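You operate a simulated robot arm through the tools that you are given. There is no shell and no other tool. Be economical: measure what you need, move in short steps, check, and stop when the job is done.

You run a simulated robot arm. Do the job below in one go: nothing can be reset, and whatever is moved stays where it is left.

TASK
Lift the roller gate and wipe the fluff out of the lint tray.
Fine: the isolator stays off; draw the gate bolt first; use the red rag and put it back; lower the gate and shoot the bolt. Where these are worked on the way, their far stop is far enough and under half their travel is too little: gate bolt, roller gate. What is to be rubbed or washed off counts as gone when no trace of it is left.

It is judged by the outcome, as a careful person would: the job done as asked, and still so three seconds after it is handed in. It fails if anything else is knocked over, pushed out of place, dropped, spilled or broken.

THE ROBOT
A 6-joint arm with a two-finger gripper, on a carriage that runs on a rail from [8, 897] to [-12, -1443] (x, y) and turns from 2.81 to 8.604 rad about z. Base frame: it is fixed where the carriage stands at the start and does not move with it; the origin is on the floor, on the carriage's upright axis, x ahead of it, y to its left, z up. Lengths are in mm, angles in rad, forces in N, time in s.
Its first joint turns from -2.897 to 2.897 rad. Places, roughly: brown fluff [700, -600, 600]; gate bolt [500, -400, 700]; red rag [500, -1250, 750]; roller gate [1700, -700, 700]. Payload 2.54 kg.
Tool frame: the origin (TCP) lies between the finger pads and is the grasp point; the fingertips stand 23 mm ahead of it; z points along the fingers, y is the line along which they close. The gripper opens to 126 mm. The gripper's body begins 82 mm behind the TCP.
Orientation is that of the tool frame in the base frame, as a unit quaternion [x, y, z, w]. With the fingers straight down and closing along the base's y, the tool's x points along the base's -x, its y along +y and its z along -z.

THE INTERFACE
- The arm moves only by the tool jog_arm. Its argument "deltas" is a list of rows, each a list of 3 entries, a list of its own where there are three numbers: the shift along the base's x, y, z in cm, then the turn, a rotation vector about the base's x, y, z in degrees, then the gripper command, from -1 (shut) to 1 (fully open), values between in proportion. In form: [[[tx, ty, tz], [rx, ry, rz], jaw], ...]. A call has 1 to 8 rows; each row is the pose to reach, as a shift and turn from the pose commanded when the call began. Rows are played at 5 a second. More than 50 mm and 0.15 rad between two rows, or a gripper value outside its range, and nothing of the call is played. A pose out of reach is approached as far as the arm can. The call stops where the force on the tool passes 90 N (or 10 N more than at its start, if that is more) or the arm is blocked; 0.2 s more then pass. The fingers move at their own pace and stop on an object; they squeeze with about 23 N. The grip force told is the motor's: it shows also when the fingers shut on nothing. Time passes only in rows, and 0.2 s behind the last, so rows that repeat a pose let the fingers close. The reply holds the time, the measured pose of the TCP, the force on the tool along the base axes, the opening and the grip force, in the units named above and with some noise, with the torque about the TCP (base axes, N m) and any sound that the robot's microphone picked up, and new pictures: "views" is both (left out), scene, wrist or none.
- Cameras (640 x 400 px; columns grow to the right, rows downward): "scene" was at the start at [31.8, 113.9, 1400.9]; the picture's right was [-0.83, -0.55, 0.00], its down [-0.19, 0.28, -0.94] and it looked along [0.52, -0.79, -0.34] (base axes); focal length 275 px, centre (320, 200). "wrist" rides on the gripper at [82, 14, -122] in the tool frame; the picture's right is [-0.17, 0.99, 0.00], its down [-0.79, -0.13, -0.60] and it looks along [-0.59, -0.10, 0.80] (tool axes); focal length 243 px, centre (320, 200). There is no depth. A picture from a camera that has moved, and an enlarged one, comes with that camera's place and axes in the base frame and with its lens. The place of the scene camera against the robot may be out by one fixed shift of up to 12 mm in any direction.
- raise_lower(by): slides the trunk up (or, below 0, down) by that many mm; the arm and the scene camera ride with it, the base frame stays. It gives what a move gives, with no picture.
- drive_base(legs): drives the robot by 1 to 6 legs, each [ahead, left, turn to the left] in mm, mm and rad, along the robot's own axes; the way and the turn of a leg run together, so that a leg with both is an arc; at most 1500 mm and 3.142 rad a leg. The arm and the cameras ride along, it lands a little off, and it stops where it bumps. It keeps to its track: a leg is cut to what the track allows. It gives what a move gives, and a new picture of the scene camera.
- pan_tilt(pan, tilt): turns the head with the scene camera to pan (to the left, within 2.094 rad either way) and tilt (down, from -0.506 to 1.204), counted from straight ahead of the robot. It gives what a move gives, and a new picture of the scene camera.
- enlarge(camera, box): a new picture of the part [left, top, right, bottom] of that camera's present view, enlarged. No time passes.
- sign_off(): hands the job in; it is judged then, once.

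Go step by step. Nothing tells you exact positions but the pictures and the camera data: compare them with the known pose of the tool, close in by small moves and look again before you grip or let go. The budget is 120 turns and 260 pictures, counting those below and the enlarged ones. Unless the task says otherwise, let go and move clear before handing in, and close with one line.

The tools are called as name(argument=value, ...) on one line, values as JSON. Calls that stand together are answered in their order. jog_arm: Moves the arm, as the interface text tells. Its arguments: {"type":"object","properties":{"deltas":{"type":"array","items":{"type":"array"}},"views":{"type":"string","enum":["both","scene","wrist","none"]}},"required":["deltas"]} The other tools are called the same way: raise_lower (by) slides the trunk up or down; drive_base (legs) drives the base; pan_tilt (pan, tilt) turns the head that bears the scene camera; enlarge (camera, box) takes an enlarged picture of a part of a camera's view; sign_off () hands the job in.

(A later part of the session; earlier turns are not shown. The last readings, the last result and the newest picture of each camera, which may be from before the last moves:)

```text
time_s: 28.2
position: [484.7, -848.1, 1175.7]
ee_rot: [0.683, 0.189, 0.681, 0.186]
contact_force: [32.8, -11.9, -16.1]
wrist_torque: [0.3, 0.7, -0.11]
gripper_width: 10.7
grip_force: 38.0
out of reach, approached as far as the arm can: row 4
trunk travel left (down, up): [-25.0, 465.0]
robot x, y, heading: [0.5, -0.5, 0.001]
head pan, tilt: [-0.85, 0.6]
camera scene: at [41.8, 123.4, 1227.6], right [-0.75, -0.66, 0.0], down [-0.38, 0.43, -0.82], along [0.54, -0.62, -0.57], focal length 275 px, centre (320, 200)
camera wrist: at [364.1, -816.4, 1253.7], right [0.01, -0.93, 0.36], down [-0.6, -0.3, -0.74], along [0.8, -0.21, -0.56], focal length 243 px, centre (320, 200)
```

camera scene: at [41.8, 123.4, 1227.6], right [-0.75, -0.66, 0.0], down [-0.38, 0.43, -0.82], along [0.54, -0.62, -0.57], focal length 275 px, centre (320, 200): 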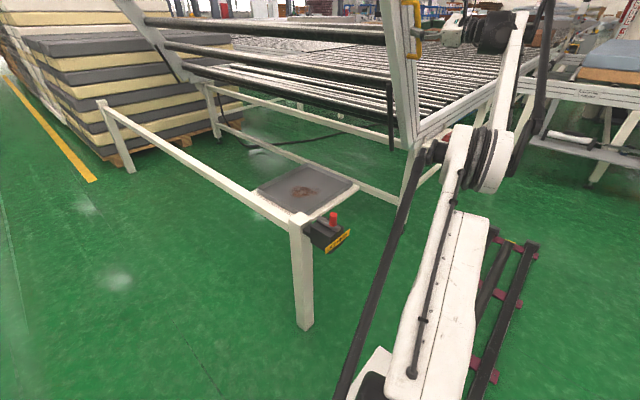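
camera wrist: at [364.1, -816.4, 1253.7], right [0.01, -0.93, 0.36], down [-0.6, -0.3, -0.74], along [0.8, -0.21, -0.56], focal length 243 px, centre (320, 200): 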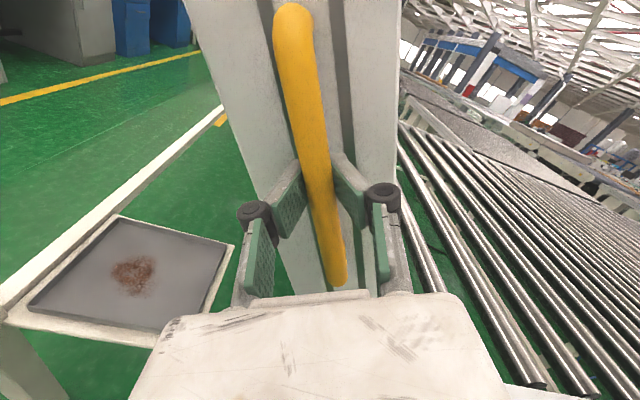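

Gate is at ~58°, the arm's reach limit here, with little load on the tool. I open the fingers slightly to test whether the gate holds by itself.

jog_arm(deltas=[[[0, 0, 0], [0, 0, 0], -0.6], [[0, 0, 0], [0, 0, 0], -0.6], [[0, 0, 0], [0, 0, 0], -0.6], [[0, 0, 0], [0, 0, 0], -0.6], [[0, 0, 0], [0, 0, 0], -0.6]], views="wrist")

```text
time_s: 29.4
position: [476.5, -848.9, 1180.4]
ee_rot: [0.681, 0.189, 0.682, 0.189]
contact_force: [-3.7, -13.2, 5.9]
wrist_torque: [0.19, -0.17, -0.22]
gripper_width: 33.6
grip_force: 5.9
trunk travel left (down, up): [-25.0, 465.0]
robot x, y, heading: [-0.1, 1.2, 0.006]
head pan, tilt: [-0.85, 0.6]
camera wrist: at [356.4, -816.6, 1257.0], right [0.0, -0.93, 0.37], down [-0.6, -0.29, -0.75], along [0.8, -0.22, -0.56], focal length 243 px, centre (320, 200)
```

wrist: 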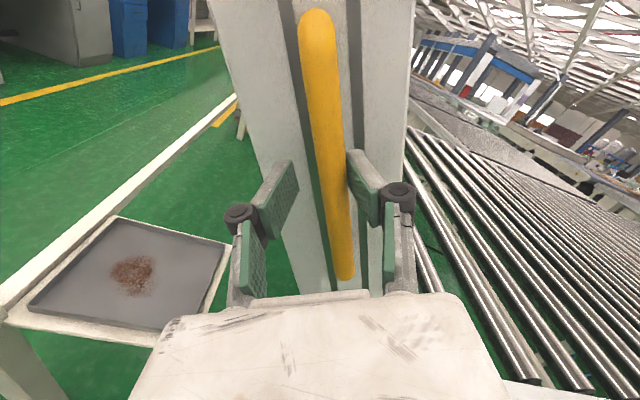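

The bar leans on the upper finger: the gate is sprung upward (counterbalanced), so it holds. I open and withdraw along -x.

jog_arm(deltas=[[[0, 0, 0], [0, 0, 0], -0.3], [[0, 0, 0], [0, 0, 0], 0], [[0, 0, 0], [0, 0, 0], 0], [[-3, 0, 0], [0, 0, 0], 0], [[-6, 0, 0], [0, 0, 0], 0], [[-10, 0, 0], [0, 0, 0], 0]], views="both")

```text
time_s: 30.8
position: [377.9, -846.3, 1180.5]
ee_rot: [0.682, 0.19, 0.681, 0.188]
contact_force: [0.7, -0.2, -0.4]
wrist_torque: [-0.02, -0.03, 0.02]
gripper_width: 62.8
grip_force: 0.0
trunk travel left (down, up): [-25.0, 465.0]
robot x, y, heading: [0.8, -1.0, -0.001]
head pan, tilt: [-0.85, 0.6]
camera scene: at [39.5, 125.1, 1227.6], right [-0.75, -0.66, 0.0], down [-0.37, 0.42, -0.82], along [0.54, -0.62, -0.57], focal length 275 px, centre (320, 200)
camera wrist: at [258.9, -814.6, 1257.4], right [0.0, -0.93, 0.37], down [-0.6, -0.29, -0.75], along [0.8, -0.22, -0.56], focal length 243 px, centre (320, 200)
```

scene: 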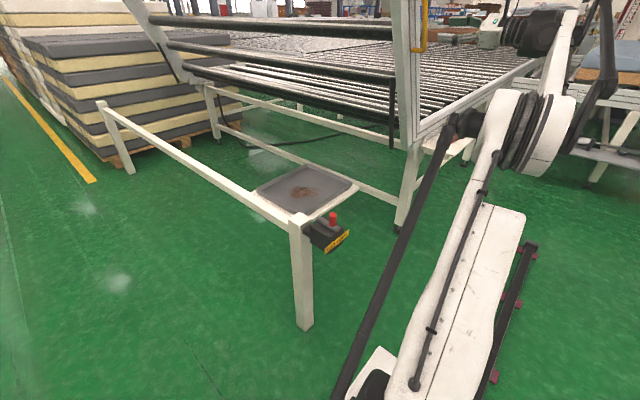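
wrist: 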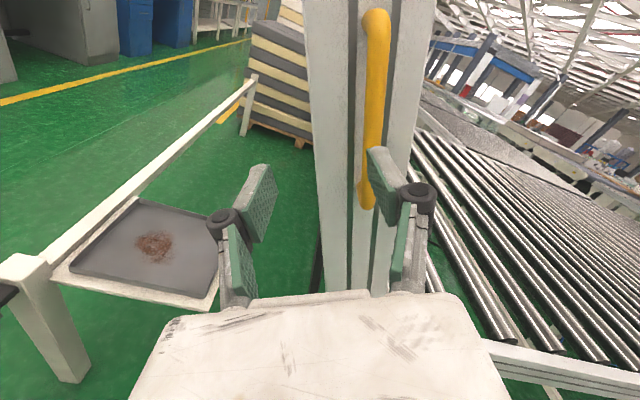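

The gate stays raised by itself. Now I bring the tool back along the known path to point down before fetching the rag.

jog_arm(deltas=[[[-0.8, 3.5, -1], [-7, 0, 0], 0], [[-1.6, 7, -2], [-14, 0, 0], 0], [[-2.5, 10.5, -3], [-21, 0, 0], 0], [[-3.4, 14, -4], [-28, 0, 0], 0], [[-4.3, 17.5, -5], [-35, 0, 0], 0], [[-5.1, 21, -6], [-42, 0, 0], 0], [[-5.9, 24.5, -7], [-49, 0, 0], 0], [[-6.7, 28, -8], [-56, 0, 0], 0]], views="none")

jog_arm(deltas=[[[0, 1, 0], [-4.33, 4.33, 4.33], 0], [[0, 2, 0], [-8.66, 8.66, 8.66], 0], [[0, 3, 0], [-12.99, 12.99, 12.99], 0], [[0, 4, 0], [-17.32, 17.32, 17.32], 0], [[0, 5, 0], [-21.65, 21.65, 21.65], 0], [[0, 6, 0], [-25.98, 25.98, 25.98], 0], [[0, 7, 0], [-30.31, 30.31, 30.31], 0], [[0, 8, 0], [-34.64, 34.64, 34.64], 0]], views="none")

jog_arm(deltas=[[[0, 1, 0], [-4.33, 4.33, 4.33], 0], [[0, 2, 0], [-8.66, 8.66, 8.66], 0], [[0, 3, 0], [-12.99, 12.99, 12.99], 0], [[0, 4, 0], [-17.32, 17.32, 17.32], 0], [[0, 5, 0], [-21.65, 21.65, 21.65], 0], [[0, 6, 0], [-25.98, 25.98, 25.98], 0], [[0, 7, 0], [-30.31, 30.31, 30.31], 0], [[0, 8, 0], [-34.64, 34.64, 34.64], 0]], views="scene")

```text
time_s: 32.6
position: [311.2, -567.1, 1100.7]
ee_rot: [0.513, 0.486, 0.513, 0.487]
contact_force: [-0.7, -1.2, -0.7]
wrist_torque: [0.0, -0.04, 0.08]
gripper_width: 62.9
grip_force: 0.1
trunk travel left (down, up): [-25.0, 465.0]
robot x, y, heading: [-0.0, -0.5, 0.001]
head pan, tilt: [-0.85, 0.6]
```

```text
time_s: 34.4
position: [311.3, -487.1, 1100.8]
ee_rot: [0.31, 0.859, 0.296, 0.281]
contact_force: [-1.1, -0.1, 0.0]
wrist_torque: [0.0, -0.01, 0.0]
gripper_width: 63.0
grip_force: 0.0
trunk travel left (down, up): [-25.0, 465.0]
robot x, y, heading: [-0.9, 0.6, -0.002]
head pan, tilt: [-0.85, 0.6]
```

```text
time_s: 36.2
position: [311.6, -407.6, 1101.0]
ee_rot: [0.026, 1.0, -0.001, 0.0]
contact_force: [-0.2, -1.1, 0.1]
wrist_torque: [0.03, -0.03, 0.0]
gripper_width: 63.0
grip_force: 0.2
trunk travel left (down, up): [-25.0, 465.0]
robot x, y, heading: [3.6, -0.5, -0.005]
head pan, tilt: [-0.85, 0.6]
camera scene: at [38.8, 124.9, 1227.7], right [-0.75, -0.66, 0.0], down [-0.37, 0.42, -0.82], along [0.54, -0.62, -0.57], focal length 275 px, centre (320, 200)
```

scene: 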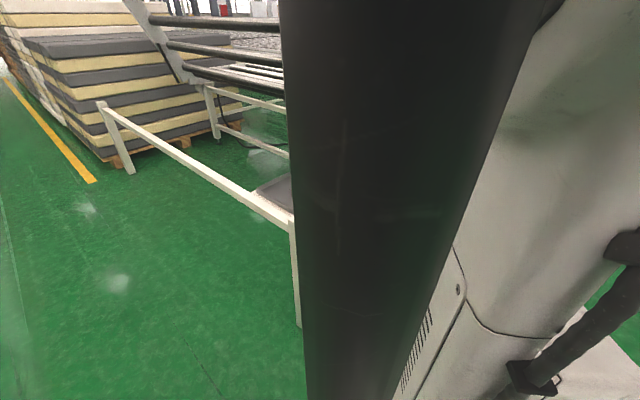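

Gate remains up. Drive along the rail about 850 mm toward the rag.

drive_base(legs=[[0, -850, 0]])

jog_arm(deltas=[[[0, 0, -1], [0, 0, 0], 1], [[0, 0, -5], [0, 0, 0], 1]], views="wrist")

```text
time_s: 40.6
position: [308.0, -1241.7, 1101.0]
ee_rot: [0.023, 1.0, 0.001, 0.0]
contact_force: [-0.7, 0.1, -0.1]
wrist_torque: [-0.05, -0.04, -0.03]
gripper_width: 62.7
grip_force: 0.1
trunk travel left (down, up): [-25.0, 465.0]
robot x, y, heading: [-6.8, -832.2, 0.01]
head pan, tilt: [-0.85, 0.6]
camera scene: at [30.7, -711.4, 1227.6], right [-0.75, -0.67, 0.0], down [-0.38, 0.42, -0.83], along [0.55, -0.62, -0.56], focal length 275 px, centre (320, 200)
```

scene: 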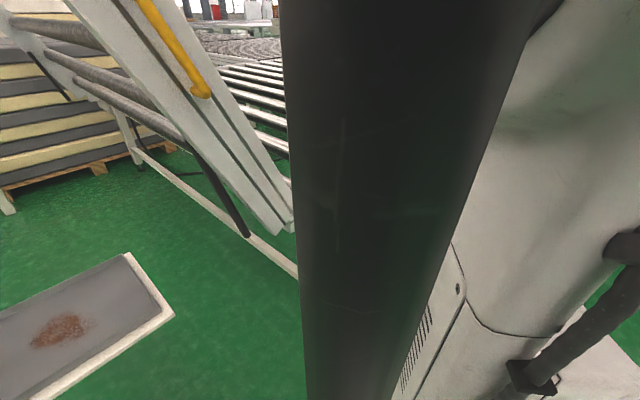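

```text
time_s: 41.2
position: [307.1, -1242.2, 1051.6]
ee_rot: [0.022, 1.0, 0.0, 0.0]
contact_force: [0.1, 0.1, 0.4]
wrist_torque: [-0.02, -0.01, 0.0]
gripper_width: 125.9
grip_force: 0.0
trunk travel left (down, up): [-25.0, 465.0]
robot x, y, heading: [-6.3, -839.0, 0.01]
head pan, tilt: [-0.85, 0.6]
camera wrist: at [227.3, -1223.2, 1172.6], right [0.21, 0.98, 0.0], down [0.78, -0.17, 0.6], along [0.58, -0.13, -0.8], focal length 243 px, centre (320, 200)
```

wrist: 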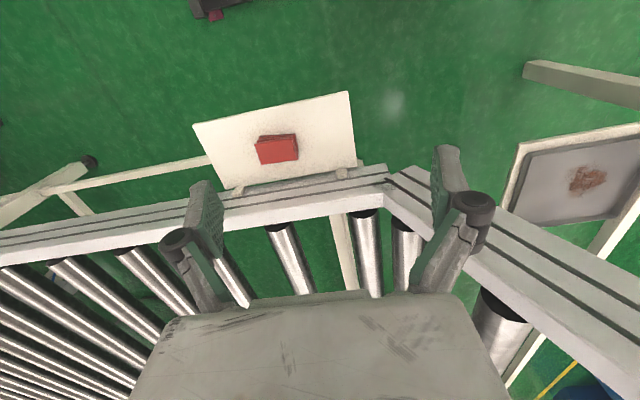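

Rag is near (430,-1369, 675). Move in above it.

jog_arm(deltas=[[[1, -2, -4], [0, 0, 0], 1], [[2, -4, -8], [0, 0, 0], 1], [[3, -6, -12], [0, 0, 0], 1], [[4, -8, -16], [0, 0, 0], 1], [[5, -10, -20], [0, 0, 0], 1], [[6, -12, -23], [0, 0, 0], 1]], views="wrist")

enlarge(camera="wrist", box=[220, 100, 440, 240])

```text
time_s: 42.6
position: [366.5, -1362.4, 822.0]
ee_rot: [0.023, 1.0, 0.0, 0.0]
contact_force: [-0.3, 0.2, 0.7]
wrist_torque: [-0.07, 0.0, 0.01]
gripper_width: 125.7
grip_force: 0.0
trunk travel left (down, up): [-25.0, 465.0]
robot x, y, heading: [-11.6, -835.1, 0.008]
head pan, tilt: [-0.85, 0.6]
camera wrist: at [286.4, -1343.7, 943.6], right [0.21, 0.98, 0.0], down [0.78, -0.17, 0.6], along [0.58, -0.13, -0.8], focal length 243 px, centre (320, 200)
```

wrist: 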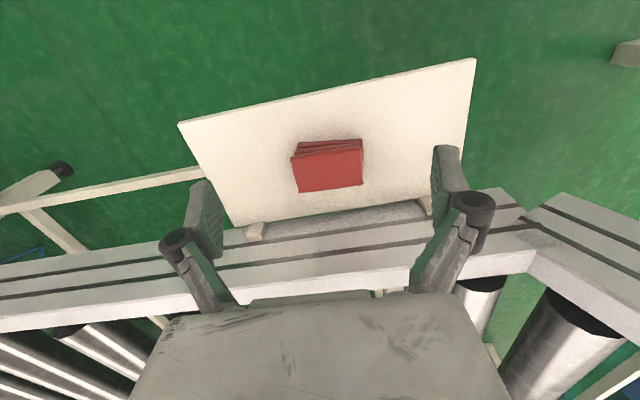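

```text
2.86 times, centred on (330, 170) of wrist
camera zoom: at [286.4, -1343.7, 943.6], right [0.21, 0.98, 0.0], down [0.78, -0.17, 0.6], along [0.58, -0.13, -0.8], focal length 693 px, centre (291, 286)
```

zoom: 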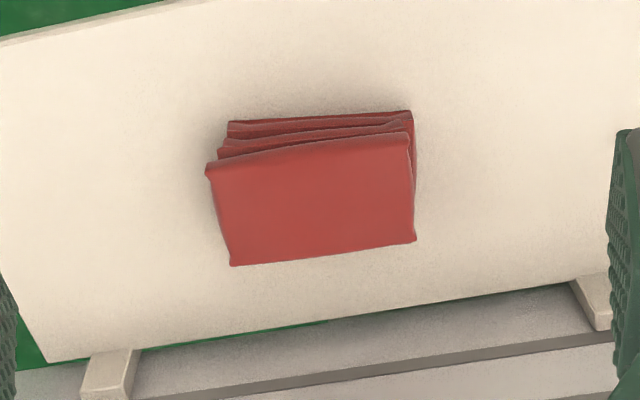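

The folded rag is about 82×55 mm at (428,-1365), top about z 690, aligned with the axes. I go just above it, squaring the tool.

jog_arm(deltas=[[[3, -0.1, -2], [0, 0, 1.3], 1], [[6.1, -0.3, -5], [0, 0, 2.6], 1], [[6.1, -0.3, -9], [0, 0, 2.6], 1]], views="wrist")

pan_tilt(pan=-1.3, tilt=0.65)

```text
time_s: 43.4
position: [427.7, -1365.9, 734.4]
ee_rot: [0.0, 1.0, 0.0, 0.0]
contact_force: [0.4, 0.5, 0.6]
wrist_torque: [-0.03, -0.03, 0.0]
gripper_width: 126.0
grip_force: 0.1
trunk travel left (down, up): [-25.0, 465.0]
robot x, y, heading: [-7.5, -839.0, 0.009]
head pan, tilt: [-0.85, 0.6]
camera wrist: at [347.6, -1350.5, 855.6], right [0.17, 0.99, 0.0], down [0.79, -0.13, 0.6], along [0.59, -0.1, -0.8], focal length 243 px, centre (320, 200)
```

wrist: 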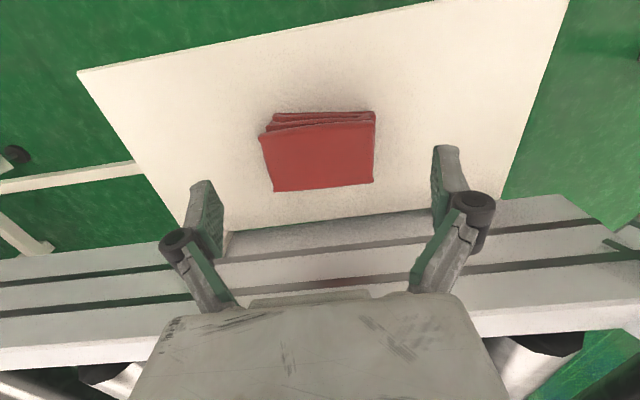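

```text
time_s: 44.3
position: [429.2, -1366.2, 734.5]
ee_rot: [0.0, 1.0, 0.0, 0.0]
contact_force: [-0.1, -0.4, -0.1]
wrist_torque: [0.01, 0.01, -0.01]
gripper_width: 126.0
grip_force: 0.0
trunk travel left (down, up): [-25.0, 465.0]
robot x, y, heading: [-4.8, -836.6, 0.007]
head pan, tilt: [-1.3, 0.649]
camera scene: at [-4.2, -729.0, 1223.4], right [-0.96, -0.27, 0.0], down [-0.17, 0.58, -0.8], along [0.22, -0.77, -0.6], focal length 275 px, centre (320, 200)
```

scene: 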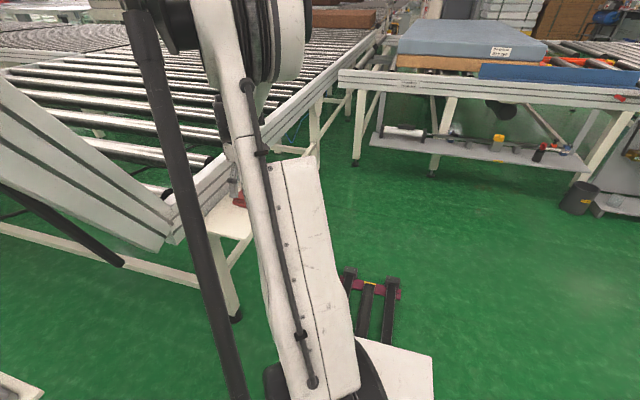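

Rag centred between the fingers. Descend carefully.

jog_arm(deltas=[[[0.1, 0.1, -1.5], [0, 0, 0], 1], [[0.1, 0.1, -3], [0, 0, 0], 1], [[0.1, 0.1, -4], [0, 0, 0], 1]], views="wrist")

enlarge(camera="wrist", box=[160, 80, 480, 280])

```text
time_s: 45.1
position: [430.0, -1364.5, 692.4]
ee_rot: [0.001, 1.0, 0.0, 0.0]
contact_force: [-0.4, -0.1, -0.8]
wrist_torque: [-0.02, -0.02, 0.0]
gripper_width: 126.0
grip_force: 0.0
trunk travel left (down, up): [-25.0, 465.0]
robot x, y, heading: [-7.6, -838.6, 0.003]
head pan, tilt: [-1.3, 0.649]
camera wrist: at [348.1, -1349.7, 812.9], right [0.17, 0.99, 0.0], down [0.79, -0.13, 0.6], along [0.59, -0.1, -0.8], focal length 243 px, centre (320, 200)
```

wrist: 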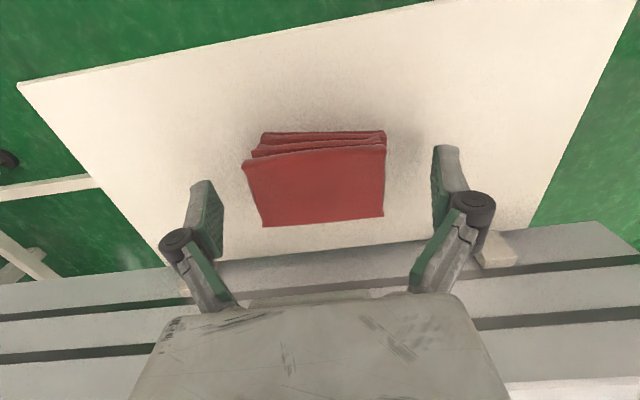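

```text
2.00 times, centred on (320, 180) of wrist
camera zoom: at [348.1, -1349.7, 812.9], right [0.17, 0.99, 0.0], down [0.79, -0.13, 0.6], along [0.59, -0.1, -0.8], focal length 485 px, centre (320, 240)
```

zoom: 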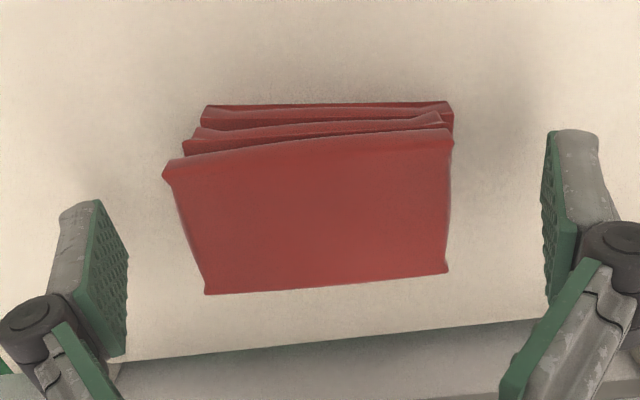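

Rag is lower than thought (top ~655) and slightly further out, x≈446. Adjust and descend 15 mm.

jog_arm(deltas=[[[1.6, -0.4, 0], [0, 0, 0], 1], [[1.6, -0.4, -1], [0, 0, 0], 1], [[1.6, -0.4, -2], [0, 0, 0], 1]], views="wrist")

enlarge(camera="wrist", box=[160, 80, 480, 280])

```text
time_s: 45.9
position: [445.6, -1367.3, 673.0]
ee_rot: [0.0, 1.0, -0.001, 0.0]
contact_force: [1.0, -2.0, 17.0]
wrist_torque: [0.46, 0.02, -0.02]
gripper_width: 126.3
grip_force: 0.0
trunk travel left (down, up): [-25.0, 465.0]
robot x, y, heading: [-7.1, -836.1, 0.015]
head pan, tilt: [-1.3, 0.649]
camera wrist: at [364.1, -1352.6, 793.2], right [0.17, 0.99, 0.0], down [0.79, -0.13, 0.6], along [0.59, -0.1, -0.8], focal length 243 px, centre (320, 200)
```

wrist: 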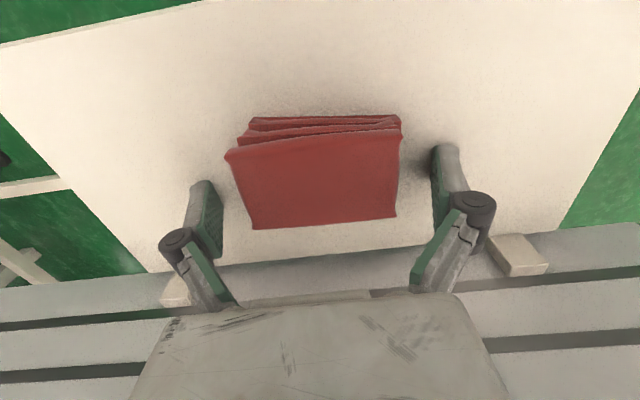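

```text
2.00 times, centred on (320, 180) of wrist
camera zoom: at [364.1, -1352.6, 793.2], right [0.17, 0.99, 0.0], down [0.79, -0.13, 0.6], along [0.59, -0.1, -0.8], focal length 485 px, centre (320, 240)
```

zoom: 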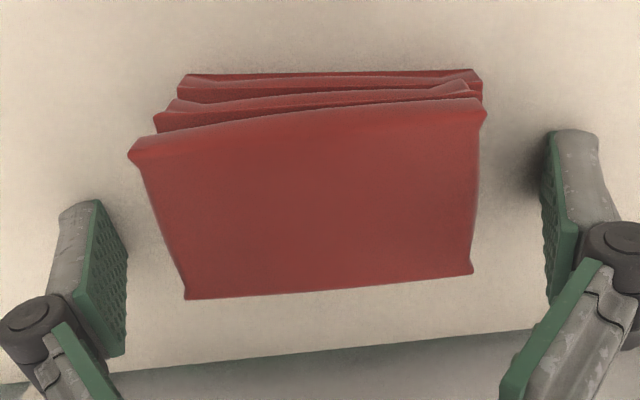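

Tips touch the shelf (z≈650); the rag is centred. Raise 6 mm and close on its ends.

jog_arm(deltas=[[[0, 0, 0.6], [0, 0, 0], 1], [[0, 0, 0.6], [0, 0, 0], 0.4], [[0, 0, 0.6], [0, 0, 0], 0], [[0, 0, 0.6], [0, 0, 0], -1], [[0, 0, 0.6], [0, 0, 0], -1], [[0, 0, 0.6], [0, 0, 0], -1], [[0, 0, 0.6], [0, 0, 0], -1]], views="wrist")

```text
time_s: 47.5
position: [444.7, -1365.5, 678.9]
ee_rot: [-0.001, 1.0, -0.001, 0.002]
contact_force: [8.5, 20.1, 71.6]
wrist_torque: [2.7, 0.01, 0.06]
gripper_width: 89.8
grip_force: 22.7
trunk travel left (down, up): [-25.0, 465.0]
robot x, y, heading: [-7.2, -837.5, 0.01]
head pan, tilt: [-1.3, 0.649]
camera wrist: at [364.2, -1350.0, 800.6], right [0.16, 0.99, 0.0], down [0.79, -0.13, 0.6], along [0.59, -0.1, -0.8], focal length 243 px, centre (320, 200)
```

wrist: 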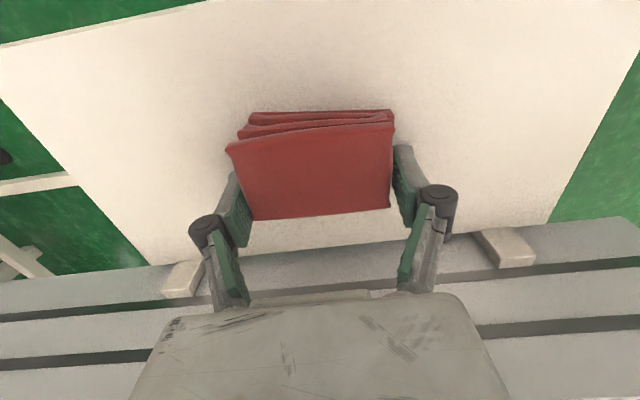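

The right finger is pressing on something (72 N up). I ease upward slightly and check.

jog_arm(deltas=[[[0, 0, 0.4], [0, 0, 0], -1], [[0, 0, 0.8], [0, 0, 0], -1]], views="wrist")

enlarge(camera="wrist", box=[160, 80, 480, 280])

```text
time_s: 48.1
position: [444.2, -1370.8, 683.6]
ee_rot: [0.001, 1.0, -0.001, 0.0]
contact_force: [0.2, -0.4, -0.8]
wrist_torque: [-0.01, -0.04, -0.02]
gripper_width: 87.6
grip_force: 23.3
trunk travel left (down, up): [-25.0, 465.0]
robot x, y, heading: [-4.8, -840.8, 0.003]
head pan, tilt: [-1.3, 0.649]
camera wrist: at [363.4, -1354.6, 804.4], right [0.17, 0.99, 0.0], down [0.79, -0.13, 0.6], along [0.59, -0.1, -0.8], focal length 243 px, centre (320, 200)
```

wrist: 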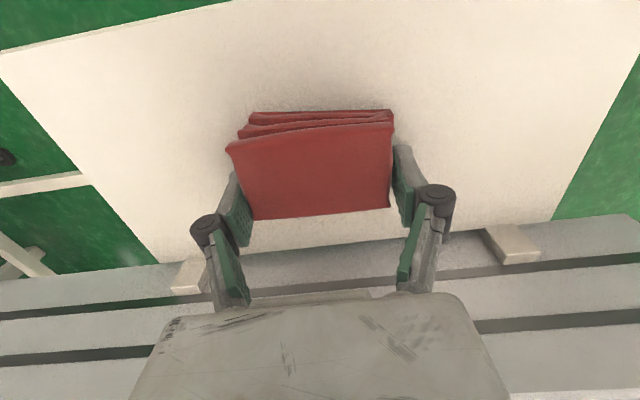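

```text
2.00 times, centred on (320, 180) of wrist
camera zoom: at [363.4, -1354.6, 804.4], right [0.17, 0.99, 0.0], down [0.79, -0.13, 0.6], along [0.59, -0.1, -0.8], focal length 485 px, centre (320, 240)
```

zoom: 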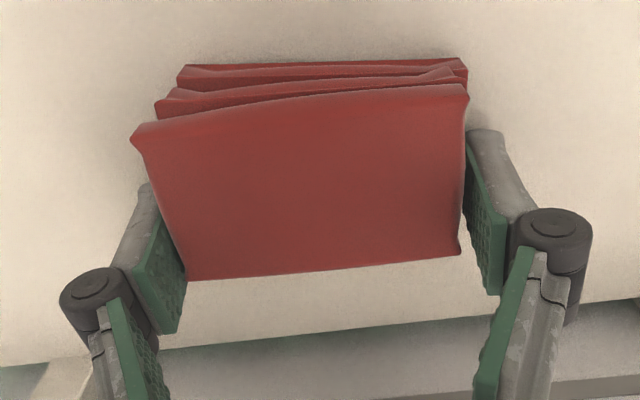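

The rag is held (88 mm, grip 23 N). Lift and check.

jog_arm(deltas=[[[0, 0, 1.5], [0, 0, 0], -1], [[0, 0, 3], [0, 0, 0], -1], [[0, 0, 5], [0, 0, 0], -1]], views="both")

enlarge(camera="wrist", box=[160, 80, 480, 280])

```text
time_s: 48.9
position: [444.6, -1367.9, 734.2]
ee_rot: [0.001, 1.0, 0.0, -0.001]
contact_force: [0.2, 0.7, -0.7]
wrist_torque: [0.01, 0.04, -0.03]
gripper_width: 87.5
grip_force: 22.9
trunk travel left (down, up): [-25.0, 465.0]
robot x, y, heading: [-12.3, -833.5, 0.005]
head pan, tilt: [-1.3, 0.649]
camera scene: at [-4.1, -729.1, 1223.4], right [-0.96, -0.27, 0.0], down [-0.17, 0.58, -0.8], along [0.22, -0.77, -0.6], focal length 275 px, centre (320, 200)
camera wrist: at [365.2, -1352.7, 854.3], right [0.17, 0.99, 0.0], down [0.79, -0.13, 0.6], along [0.59, -0.1, -0.8], focal length 243 px, centre (320, 200)
```

scene: 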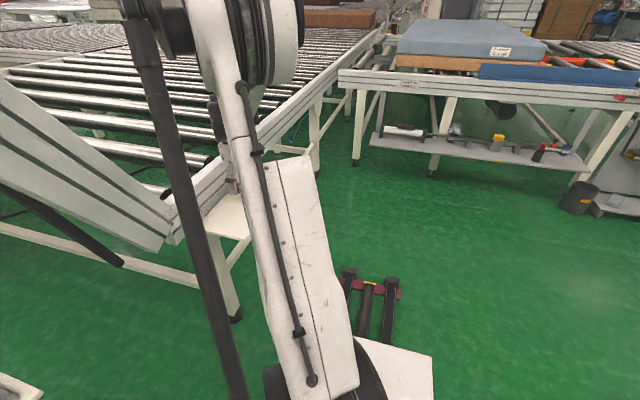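
wrist: 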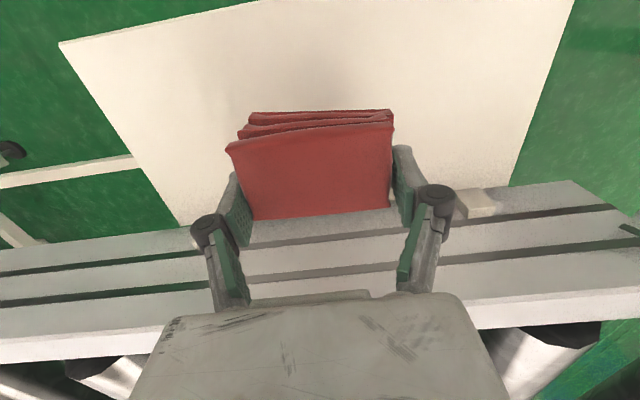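

```text
2.00 times, centred on (320, 180) of wrist
camera zoom: at [365.2, -1352.7, 854.3], right [0.17, 0.99, 0.0], down [0.79, -0.13, 0.6], along [0.59, -0.1, -0.8], focal length 485 px, centre (320, 240)
```

zoom: 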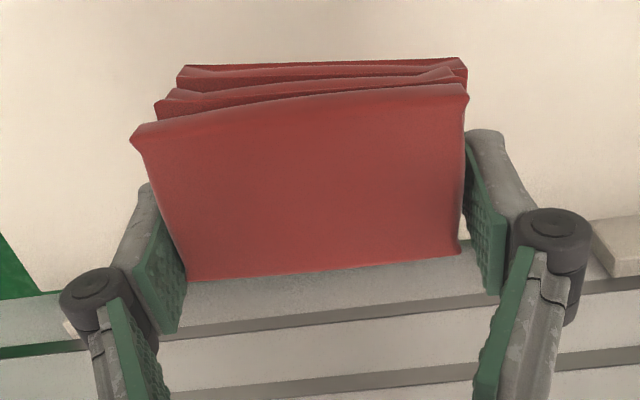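

Rag is held firmly. Raise and retract it, then drive back toward the tray.

jog_arm(deltas=[[[-0.5, 0, 4.5], [0, 0, 0], -1], [[-2, 1, 9], [0, 0, 0], -1], [[-4, 3, 13], [0, 0, 0], -1], [[-6, 5, 17], [0, 0, 0], -1], [[-8, 7, 21], [0, 0, 0], -1], [[-10, 9, 25], [0, 0, 0], -1], [[-12, 11, 29], [0, 0, 0], -1]], views="none")

drive_base(legs=[[0, 530, 0]])

```text
time_s: 50.5
position: [324.7, -1260.1, 1026.0]
ee_rot: [0.0, 1.0, 0.0, 0.001]
contact_force: [0.5, -0.2, -0.3]
wrist_torque: [0.04, 0.05, 0.02]
gripper_width: 87.3
grip_force: 23.1
trunk travel left (down, up): [-25.0, 465.0]
robot x, y, heading: [-8.6, -835.6, 0.005]
head pan, tilt: [-1.3, 0.649]
```

```text
time_s: 53.6
position: [332.0, -733.6, 1025.9]
ee_rot: [-0.001, 1.0, 0.0, 0.0]
contact_force: [0.0, 1.2, 0.2]
wrist_torque: [0.05, -0.02, 0.0]
gripper_width: 87.0
grip_force: 22.8
trunk travel left (down, up): [-25.0, 465.0]
robot x, y, heading: [-0.7, -308.1, 0.009]
head pan, tilt: [-1.3, 0.649]
camera scene: at [-0.2, -203.7, 1223.4], right [-0.96, -0.28, 0.0], down [-0.17, 0.58, -0.8], along [0.22, -0.77, -0.6], focal length 275 px, centre (320, 200)
```

scene: 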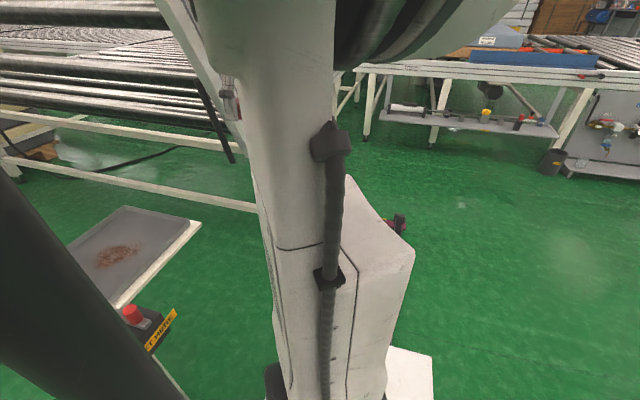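

Now bring the rag over the tray, watching with the wrist camera.

jog_arm(deltas=[[[0, 4, 0], [0, 0, 0], -1], [[1, 8, -1], [0, 0, 0], -1], [[4, 11, -2], [0, 0, 0], -1], [[7, 14, -4], [0, 0, 0], -1], [[10.5, 16.5, -6], [0, 0, 0], -1], [[14, 18.5, -8], [0, 0, 0], -1], [[18, 20, -10], [0, 0, 0], -1], [[22, 21, -12], [0, 0, 0], -1]], views="both")

enlarge(camera="wrist", box=[160, 20, 480, 220])

```text
time_s: 55.4
position: [549.0, -520.2, 907.3]
ee_rot: [-0.002, 1.0, 0.0, 0.0]
contact_force: [-0.7, -0.8, 0.7]
wrist_torque: [0.0, -0.1, 0.03]
gripper_width: 86.8
grip_force: 23.1
trunk travel left (down, up): [-25.0, 465.0]
robot x, y, heading: [-3.0, -313.6, 0.008]
head pan, tilt: [-1.3, 0.649]
camera scene: at [-1.3, -203.6, 1223.4], right [-0.96, -0.28, 0.0], down [-0.17, 0.58, -0.8], along [0.22, -0.77, -0.6], focal length 275 px, centre (320, 200)
camera wrist: at [468.6, -506.8, 1028.6], right [0.16, 0.99, 0.0], down [0.79, -0.13, 0.6], along [0.59, -0.1, -0.8], focal length 243 px, centre (320, 200)
```

scene: 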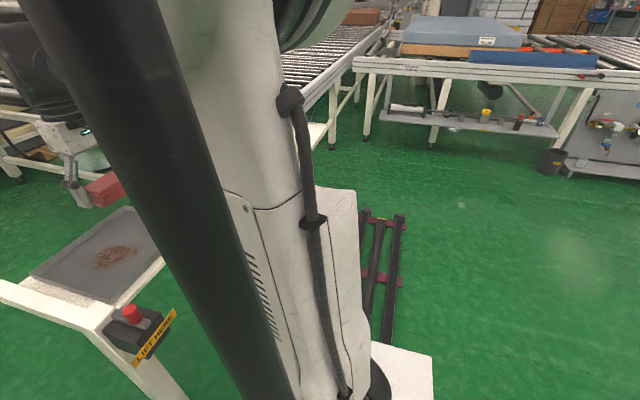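
wrist: 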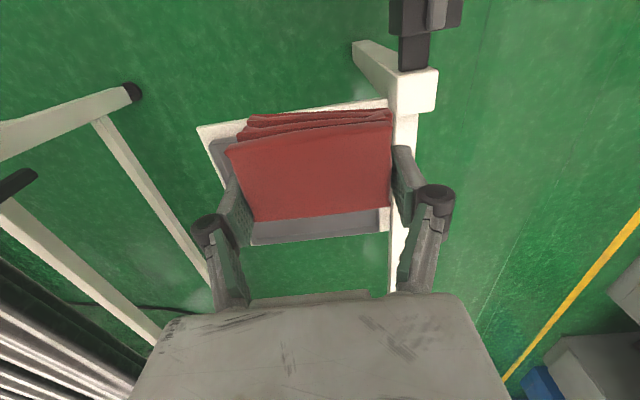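

```text
2.00 times, centred on (320, 120) of wrist
camera zoom: at [468.6, -506.8, 1028.6], right [0.16, 0.99, 0.0], down [0.79, -0.13, 0.6], along [0.59, -0.1, -0.8], focal length 485 px, centre (320, 360)
```

zoom: 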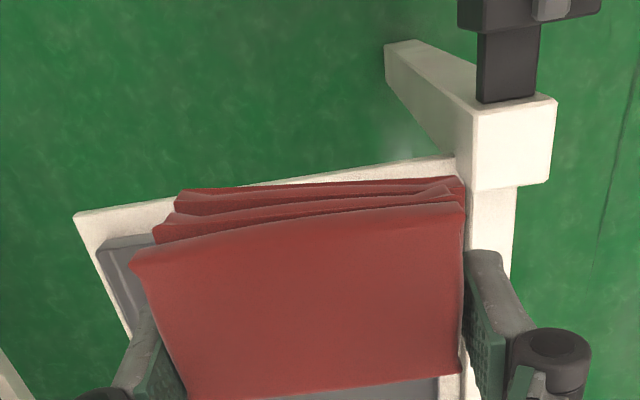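

Fluff centre computed at about (751,-562), tray floor z≈577, interior x 624–895, y -750…-435. Move over it, then descend.

jog_arm(deltas=[[[4, -0.8, -2], [0, 0, 0], -1], [[8, -1.6, -5], [0, 0, 0], -1], [[12, -2.4, -8], [0, 0, 0], -1], [[16, -3.2, -11], [0, 0, 0], -1], [[20.2, -4.2, -13], [0, 0, 0], -1], [[20.2, -4.2, -17], [0, 0, 0], -1], [[20.2, -4.2, -21], [0, 0, 0], -1]], views="both")

```text
refused: row 2 steps farther than a row can; nothing moved
```

jog_arm(deltas=[[[3.5, -0.7, -2], [0, 0, 0], -1], [[7, -1.4, -5], [0, 0, 0], -1], [[10.5, -2.1, -8], [0, 0, 0], -1], [[14, -2.8, -11], [0, 0, 0], -1], [[17.5, -3.6, -14], [0, 0, 0], -1], [[20.2, -4.2, -17], [0, 0, 0], -1], [[20.2, -4.2, -21], [0, 0, 0], -1]], views="both")

```text
time_s: 57.0
position: [753.6, -566.2, 694.3]
ee_rot: [-0.002, 1.0, 0.0, -0.001]
contact_force: [-0.2, 0.1, -1.0]
wrist_torque: [0.01, -0.05, -0.01]
gripper_width: 86.3
grip_force: 23.1
trunk travel left (down, up): [-25.0, 465.0]
robot x, y, heading: [-3.5, -313.0, 0.011]
head pan, tilt: [-1.3, 0.649]
camera scene: at [-0.7, -203.6, 1223.3], right [-0.96, -0.28, 0.0], down [-0.17, 0.58, -0.8], along [0.22, -0.77, -0.6], focal length 275 px, centre (320, 200)
camera wrist: at [671.6, -551.1, 815.1], right [0.16, 0.99, 0.0], down [0.79, -0.13, 0.6], along [0.59, -0.1, -0.8], focal length 243 px, centre (320, 200)
```

scene: 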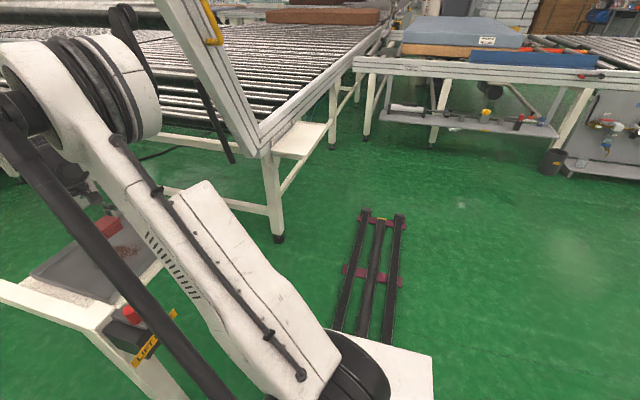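
wrist: 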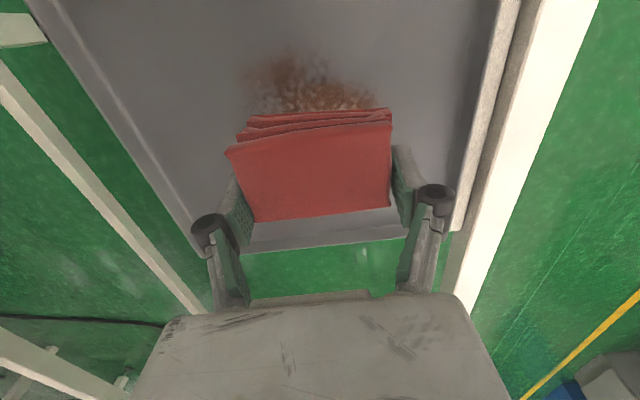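

Fluff spans x≈690–810, y≈-625…-505. Descend near to the floor, then touch gently.

jog_arm(deltas=[[[0, 0, -3], [0, 0, 0], -1], [[0, 0, -6], [0, 0, 0], -1], [[0, 0, -7.2], [0, 0, 0], -1]], views="wrist")

```text
time_s: 57.8
position: [754.7, -565.4, 622.2]
ee_rot: [-0.003, 1.0, 0.0, 0.0]
contact_force: [0.1, 0.5, -1.0]
wrist_torque: [-0.02, -0.05, -0.01]
gripper_width: 86.0
grip_force: 23.0
trunk travel left (down, up): [-25.0, 465.0]
robot x, y, heading: [-2.8, -315.6, 0.011]
head pan, tilt: [-1.3, 0.649]
camera wrist: at [672.6, -550.3, 743.5], right [0.16, 0.99, 0.0], down [0.79, -0.13, 0.6], along [0.59, -0.1, -0.8], focal length 243 px, centre (320, 200)
```

wrist: 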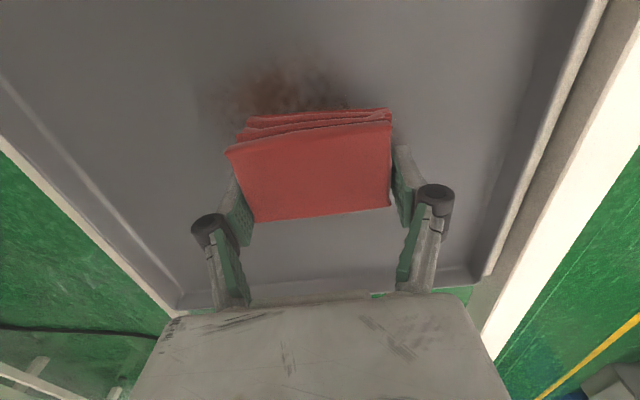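

jog_arm(deltas=[[[0, 0, -0.4], [0, 0, 0], -1], [[0, 0, -0.8], [0, 0, 0], -1]], views="none")

jog_arm(deltas=[[[0, 0, -0.4], [0, 0, 0], -1]], views="none")

jog_arm(deltas=[[[0, 0, -0.4], [0, 0, 0], -1]], views="none")

```text
time_s: 58.4
position: [752.6, -565.8, 615.0]
ee_rot: [-0.001, 1.0, 0.001, -0.001]
contact_force: [0.0, 1.6, -1.0]
wrist_torque: [0.0, 0.01, 0.02]
gripper_width: 85.9
grip_force: 23.3
trunk travel left (down, up): [-25.0, 465.0]
robot x, y, heading: [-0.4, -309.7, 0.011]
head pan, tilt: [-1.3, 0.649]
```

```text
time_s: 58.8
position: [753.4, -565.3, 610.6]
ee_rot: [-0.001, 1.0, 0.0, -0.001]
contact_force: [-0.6, 0.9, -1.0]
wrist_torque: [-0.01, 0.02, 0.01]
gripper_width: 86.1
grip_force: 22.9
trunk travel left (down, up): [-25.0, 465.0]
robot x, y, heading: [0.2, -311.1, 0.012]
head pan, tilt: [-1.3, 0.649]
```

```text
time_s: 59.2
position: [754.0, -564.8, 606.9]
ee_rot: [-0.001, 1.0, 0.0, 0.0]
contact_force: [0.2, -0.5, 0.0]
wrist_torque: [0.0, -0.02, -0.02]
gripper_width: 86.0
grip_force: 22.6
trunk travel left (down, up): [-25.0, 465.0]
robot x, y, heading: [-6.1, -312.4, 0.014]
head pan, tilt: [-1.3, 0.649]
```

No contact yet; continue in 4 mm steps.

jog_arm(deltas=[[[0, 0, -0.4], [0, 0, 0], -1]], views="none")

jog_arm(deltas=[[[0, 0, -0.3], [0, 0, 0], -1]], views="none")

jog_arm(deltas=[[[0, 0, -0.3], [0, 0, 0], -1]], views="wrist")

```text
time_s: 59.6
position: [753.8, -565.2, 605.6]
ee_rot: [-0.002, 1.0, -0.001, 0.001]
contact_force: [7.7, -2.0, 22.7]
wrist_torque: [0.19, -0.09, -0.01]
gripper_width: 85.9
grip_force: 23.1
trunk travel left (down, up): [-25.0, 465.0]
robot x, y, heading: [-1.6, -308.7, 0.006]
head pan, tilt: [-1.3, 0.649]
```

```text
time_s: 60.0
position: [754.6, -564.3, 605.7]
ee_rot: [-0.003, 1.0, -0.001, 0.003]
contact_force: [29.5, -6.2, 64.7]
wrist_torque: [-0.98, -0.24, -0.35]
gripper_width: 87.6
grip_force: 22.8
trunk travel left (down, up): [-25.0, 465.0]
robot x, y, heading: [-2.5, -310.7, 0.015]
head pan, tilt: [-1.3, 0.649]
```

```text
time_s: 60.4
position: [753.6, -564.1, 604.9]
ee_rot: [-0.002, 1.0, -0.001, 0.002]
contact_force: [-5.6, 1.0, 55.2]
wrist_torque: [1.36, 0.45, 0.36]
gripper_width: 85.6
grip_force: 45.1
trunk travel left (down, up): [-25.0, 465.0]
robot x, y, heading: [0.6, -314.0, 0.014]
head pan, tilt: [-1.3, 0.649]
stopped in row 1: the force on the tool passed its limit (the readings are from after the stop); the commanded pose is now the measured one
camera wrist: at [671.9, -549.9, 725.6], right [0.16, 0.99, 0.0], down [0.79, -0.13, 0.6], along [0.59, -0.1, -0.8], focal length 243 px, centre (320, 200)
```

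wrist: 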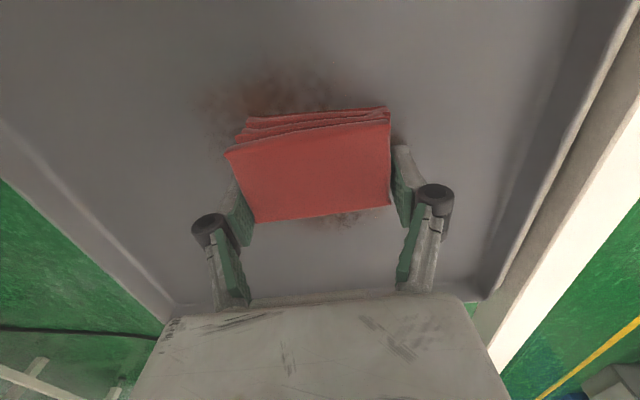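

Floor found at TCP z≈605. I lighten by 1 mm and wipe a first stroke in x through the centre.

jog_arm(deltas=[[[0, 0, 0.1], [0, 0, 0], -1], [[2.5, 0, 0.1], [0, 0, 0], -1], [[5.5, 0, 0.1], [0, 0, 0], -1], [[2.5, 0, 0.1], [0, 0, 0], -1], [[0, 0, 0.1], [0, 0, 0], -1], [[-3, 0, 0.1], [0, 0, 0], -1], [[-6, 0, 0.1], [0, 0, 0], -1], [[-8, 0, 0.1], [0, 0, 0], -1]], views="wrist")

```text
time_s: 61.5
position: [772.7, -562.0, 604.3]
ee_rot: [-0.004, 1.0, -0.001, 0.005]
contact_force: [-9.5, 1.7, 24.3]
wrist_torque: [0.12, 0.62, -0.15]
gripper_width: 87.7
grip_force: 21.9
trunk travel left (down, up): [-25.0, 465.0]
robot x, y, heading: [-6.8, -311.5, 0.013]
head pan, tilt: [-1.3, 0.649]
stopped in row 5: the force on the tool passed its limit (the readings are from after the stop); the commanded pose is now the measured one
camera wrist: at [691.7, -547.6, 724.7], right [0.16, 0.99, 0.0], down [0.79, -0.13, 0.61], along [0.6, -0.1, -0.8], focal length 243 px, centre (320, 200)
```

wrist: 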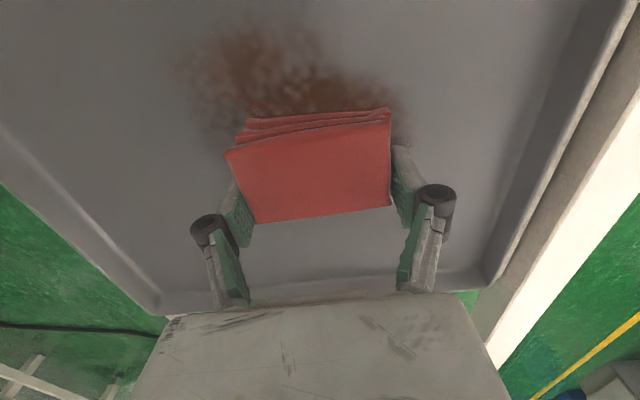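

Pressing too hard; lighten by 2 mm and stroke again.

jog_arm(deltas=[[[0, -0.2, 0.25], [0, 0, 0], -1], [[-2, -0.2, 0.25], [0, 0, 0], -1], [[-4, -0.2, 0.25], [0, 0, 0], -1], [[-6, -0.2, 0.25], [0, 0, 0], -1], [[-8, -0.2, 0.25], [0, 0, 0], -1], [[-10, -0.2, 0.25], [0, 0, 0], -1]], views="wrist")

```text
time_s: 62.9
position: [675.7, -563.4, 605.2]
ee_rot: [-0.004, 1.0, 0.0, 0.006]
contact_force: [21.0, 1.1, 28.7]
wrist_torque: [0.39, 0.0, -0.35]
gripper_width: 85.7
grip_force: 23.0
trunk travel left (down, up): [-25.0, 465.0]
robot x, y, heading: [-0.8, -312.0, 0.011]
head pan, tilt: [-1.3, 0.649]
camera wrist: at [593.2, -548.7, 725.2], right [0.16, 0.99, 0.0], down [0.78, -0.12, 0.61], along [0.6, -0.09, -0.79], focal length 243 px, centre (320, 200)
```

wrist: 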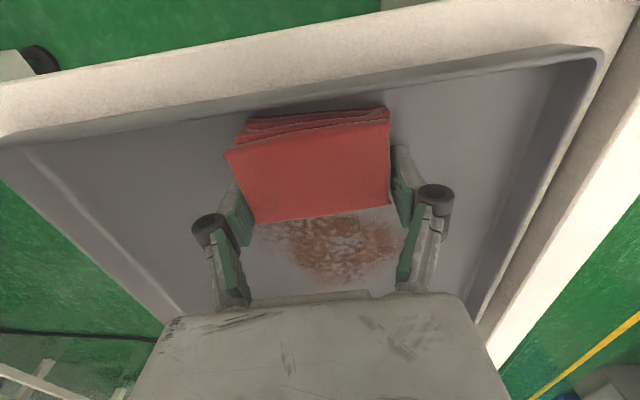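

That works, and the fluff is thinning. Continue strokes at the same height.

jog_arm(deltas=[[[2.2, 0, 0], [0, 0, 0], -1], [[4.4, 0, 0], [0, 0, 0], -1], [[6.6, 0, 0], [0, 0, 0], -1], [[8.8, 0, 0], [0, 0, 0], -1], [[11, 0, 0], [0, 0, 0], -1], [[13, 0, 0], [0, 0, 0], -1], [[15, 0, 0], [0, 0, 0], -1]], views="wrist")

jog_arm(deltas=[[[0, 1.8, 0], [0, 0, 0], -1], [[-2, 3, 0], [0, 0, 0], -1], [[-4, 3, 0], [0, 0, 0], -1], [[-6, 3, 0], [0, 0, 0], -1], [[-8, 3, 0], [0, 0, 0], -1], [[-10, 3, 0], [0, 0, 0], -1], [[-12, 3, 0], [0, 0, 0], -1], [[-14, 3, 0], [0, 0, 0], -1]], views="wrist")

```text
time_s: 64.5
position: [825.6, -566.9, 605.6]
ee_rot: [-0.004, 1.0, 0.0, 0.006]
contact_force: [-4.3, -0.6, 5.1]
wrist_torque: [0.25, 0.18, 0.2]
gripper_width: 85.2
grip_force: 23.2
trunk travel left (down, up): [-25.0, 465.0]
robot x, y, heading: [-1.3, -313.3, 0.013]
head pan, tilt: [-1.3, 0.649]
camera wrist: at [743.8, -552.0, 725.5], right [0.16, 0.99, 0.0], down [0.78, -0.13, 0.61], along [0.6, -0.1, -0.79], focal length 243 px, centre (320, 200)
```

wrist: 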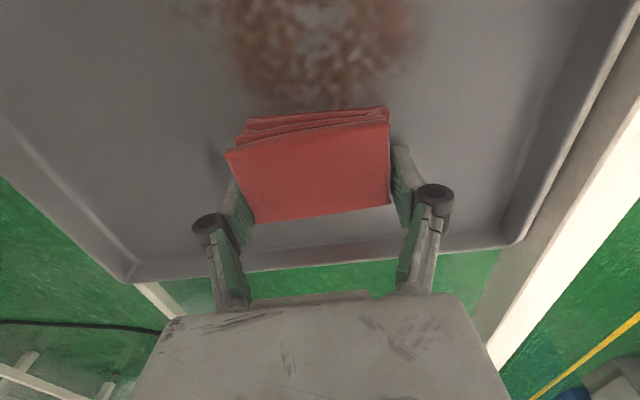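

```text
time_s: 66.3
position: [681.9, -533.5, 605.8]
ee_rot: [-0.004, 1.0, 0.0, 0.006]
contact_force: [8.5, 1.4, 15.3]
wrist_torque: [0.55, 0.07, -0.57]
gripper_width: 85.0
grip_force: 23.0
trunk travel left (down, up): [-25.0, 465.0]
robot x, y, heading: [-4.4, -312.2, 0.012]
head pan, tilt: [-1.3, 0.649]
camera wrist: at [600.8, -519.1, 725.5], right [0.16, 0.99, 0.0], down [0.79, -0.13, 0.61], along [0.6, -0.1, -0.8], focal length 243 px, centre (320, 200)
```

wrist: 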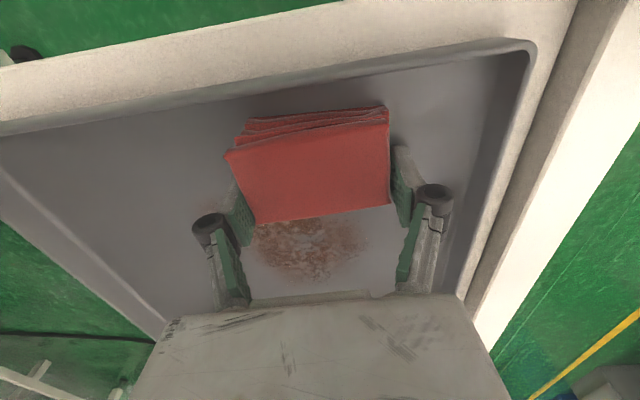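

Thinning. Keep stroking over the whole patch, slightly firmer.

jog_arm(deltas=[[[3.5, 0, -0.05], [0, 0, 0], -1], [[7, 0, -0.05], [0, 0, 0], -1], [[10.5, 0, -0.05], [0, 0, 0], -1], [[14, 0, -0.05], [0, 0, 0], -1], [[14, -3, -0.05], [0, 0, 0], -1], [[10.5, -3, -0.05], [0, 0, 0], -1], [[7, -3, -0.05], [0, 0, 0], -1], [[3.5, -3, -0.05], [0, 0, 0], -1]], views="none")

jog_arm(deltas=[[[-3.5, 0, 0], [0, 0, 0], -1], [[-3.5, -3, 0], [0, 0, 0], -1], [[0, -3, 0], [0, 0, 0], -1], [[3.5, -3, 0], [0, 0, 0], -1], [[7, -3, 0], [0, 0, 0], -1], [[10.5, -3, 0], [0, 0, 0], -1], [[10.5, 0, 0], [0, 0, 0], -1], [[7, 0, 0], [0, 0, 0], -1]], views="wrist")

```text
time_s: 68.1
position: [717.3, -566.0, 604.9]
ee_rot: [-0.003, 1.0, -0.001, 0.006]
contact_force: [25.4, -0.6, 36.8]
wrist_torque: [-0.06, -0.04, -0.17]
gripper_width: 85.6
grip_force: 22.6
trunk travel left (down, up): [-25.0, 465.0]
robot x, y, heading: [-0.1, -311.1, 0.008]
head pan, tilt: [-1.3, 0.649]
```

```text
time_s: 69.9
position: [789.7, -563.0, 606.2]
ee_rot: [-0.004, 1.0, 0.0, 0.006]
contact_force: [10.3, 0.4, 12.8]
wrist_torque: [0.53, 0.09, -0.39]
gripper_width: 84.4
grip_force: 22.7
trunk travel left (down, up): [-25.0, 465.0]
robot x, y, heading: [-4.5, -314.1, 0.015]
head pan, tilt: [-1.3, 0.649]
camera wrist: at [707.5, -548.8, 725.4], right [0.16, 0.99, 0.0], down [0.78, -0.13, 0.61], along [0.6, -0.09, -0.79], focal length 243 px, centre (320, 200)
```

wrist: 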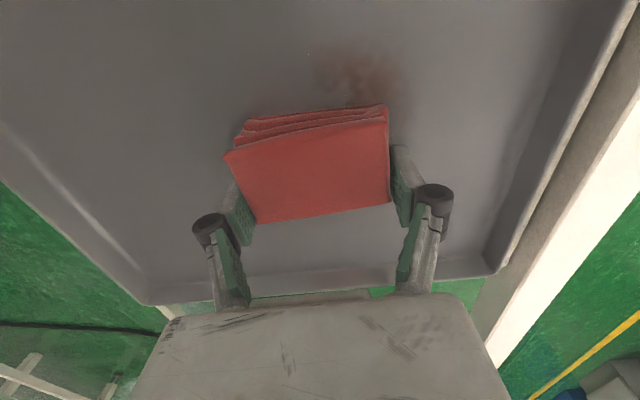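

Only a patch near (740,-530) remains. Concentrate strokes there.

jog_arm(deltas=[[[0, 3, 0], [0, 0, 0], -1], [[-3.5, 3, 0], [0, 0, 0], -1], [[-7, 3, 0], [0, 0, 0], -1], [[-10.5, 3, 0], [0, 0, 0], -1], [[-10.5, 4.5, 0], [0, 0, 0], -1], [[-7, 4.5, 0], [0, 0, 0], -1], [[-3.5, 4.5, 0], [0, 0, 0], -1], [[0, 4.5, 0], [0, 0, 0], -1]], views="none")

jog_arm(deltas=[[[0, -2, 0], [0, 0, 0], -1], [[-3.5, -2, 0], [0, 0, 0], -1], [[-7, -2, 0], [0, 0, 0], -1], [[-10.5, -2, 0], [0, 0, 0], -1], [[-10.5, -1, 0], [0, 0, 0], -1], [[-7, -1, 0], [0, 0, 0], -1], [[-3.5, -1, 0], [0, 0, 0], -1], [[2, -1, 0], [0, 0, 0], -1]], views="wrist")

```text
time_s: 71.7
position: [788.3, -520.0, 605.5]
ee_rot: [-0.003, 1.0, -0.001, 0.006]
contact_force: [-28.8, 1.5, 37.3]
wrist_torque: [0.04, 1.07, 0.01]
gripper_width: 85.6
grip_force: 23.0
trunk travel left (down, up): [-25.0, 465.0]
robot x, y, heading: [-0.4, -312.8, 0.009]
head pan, tilt: [-1.3, 0.649]
```

```text
refused: row 8 steps farther than a row can; nothing moved
```

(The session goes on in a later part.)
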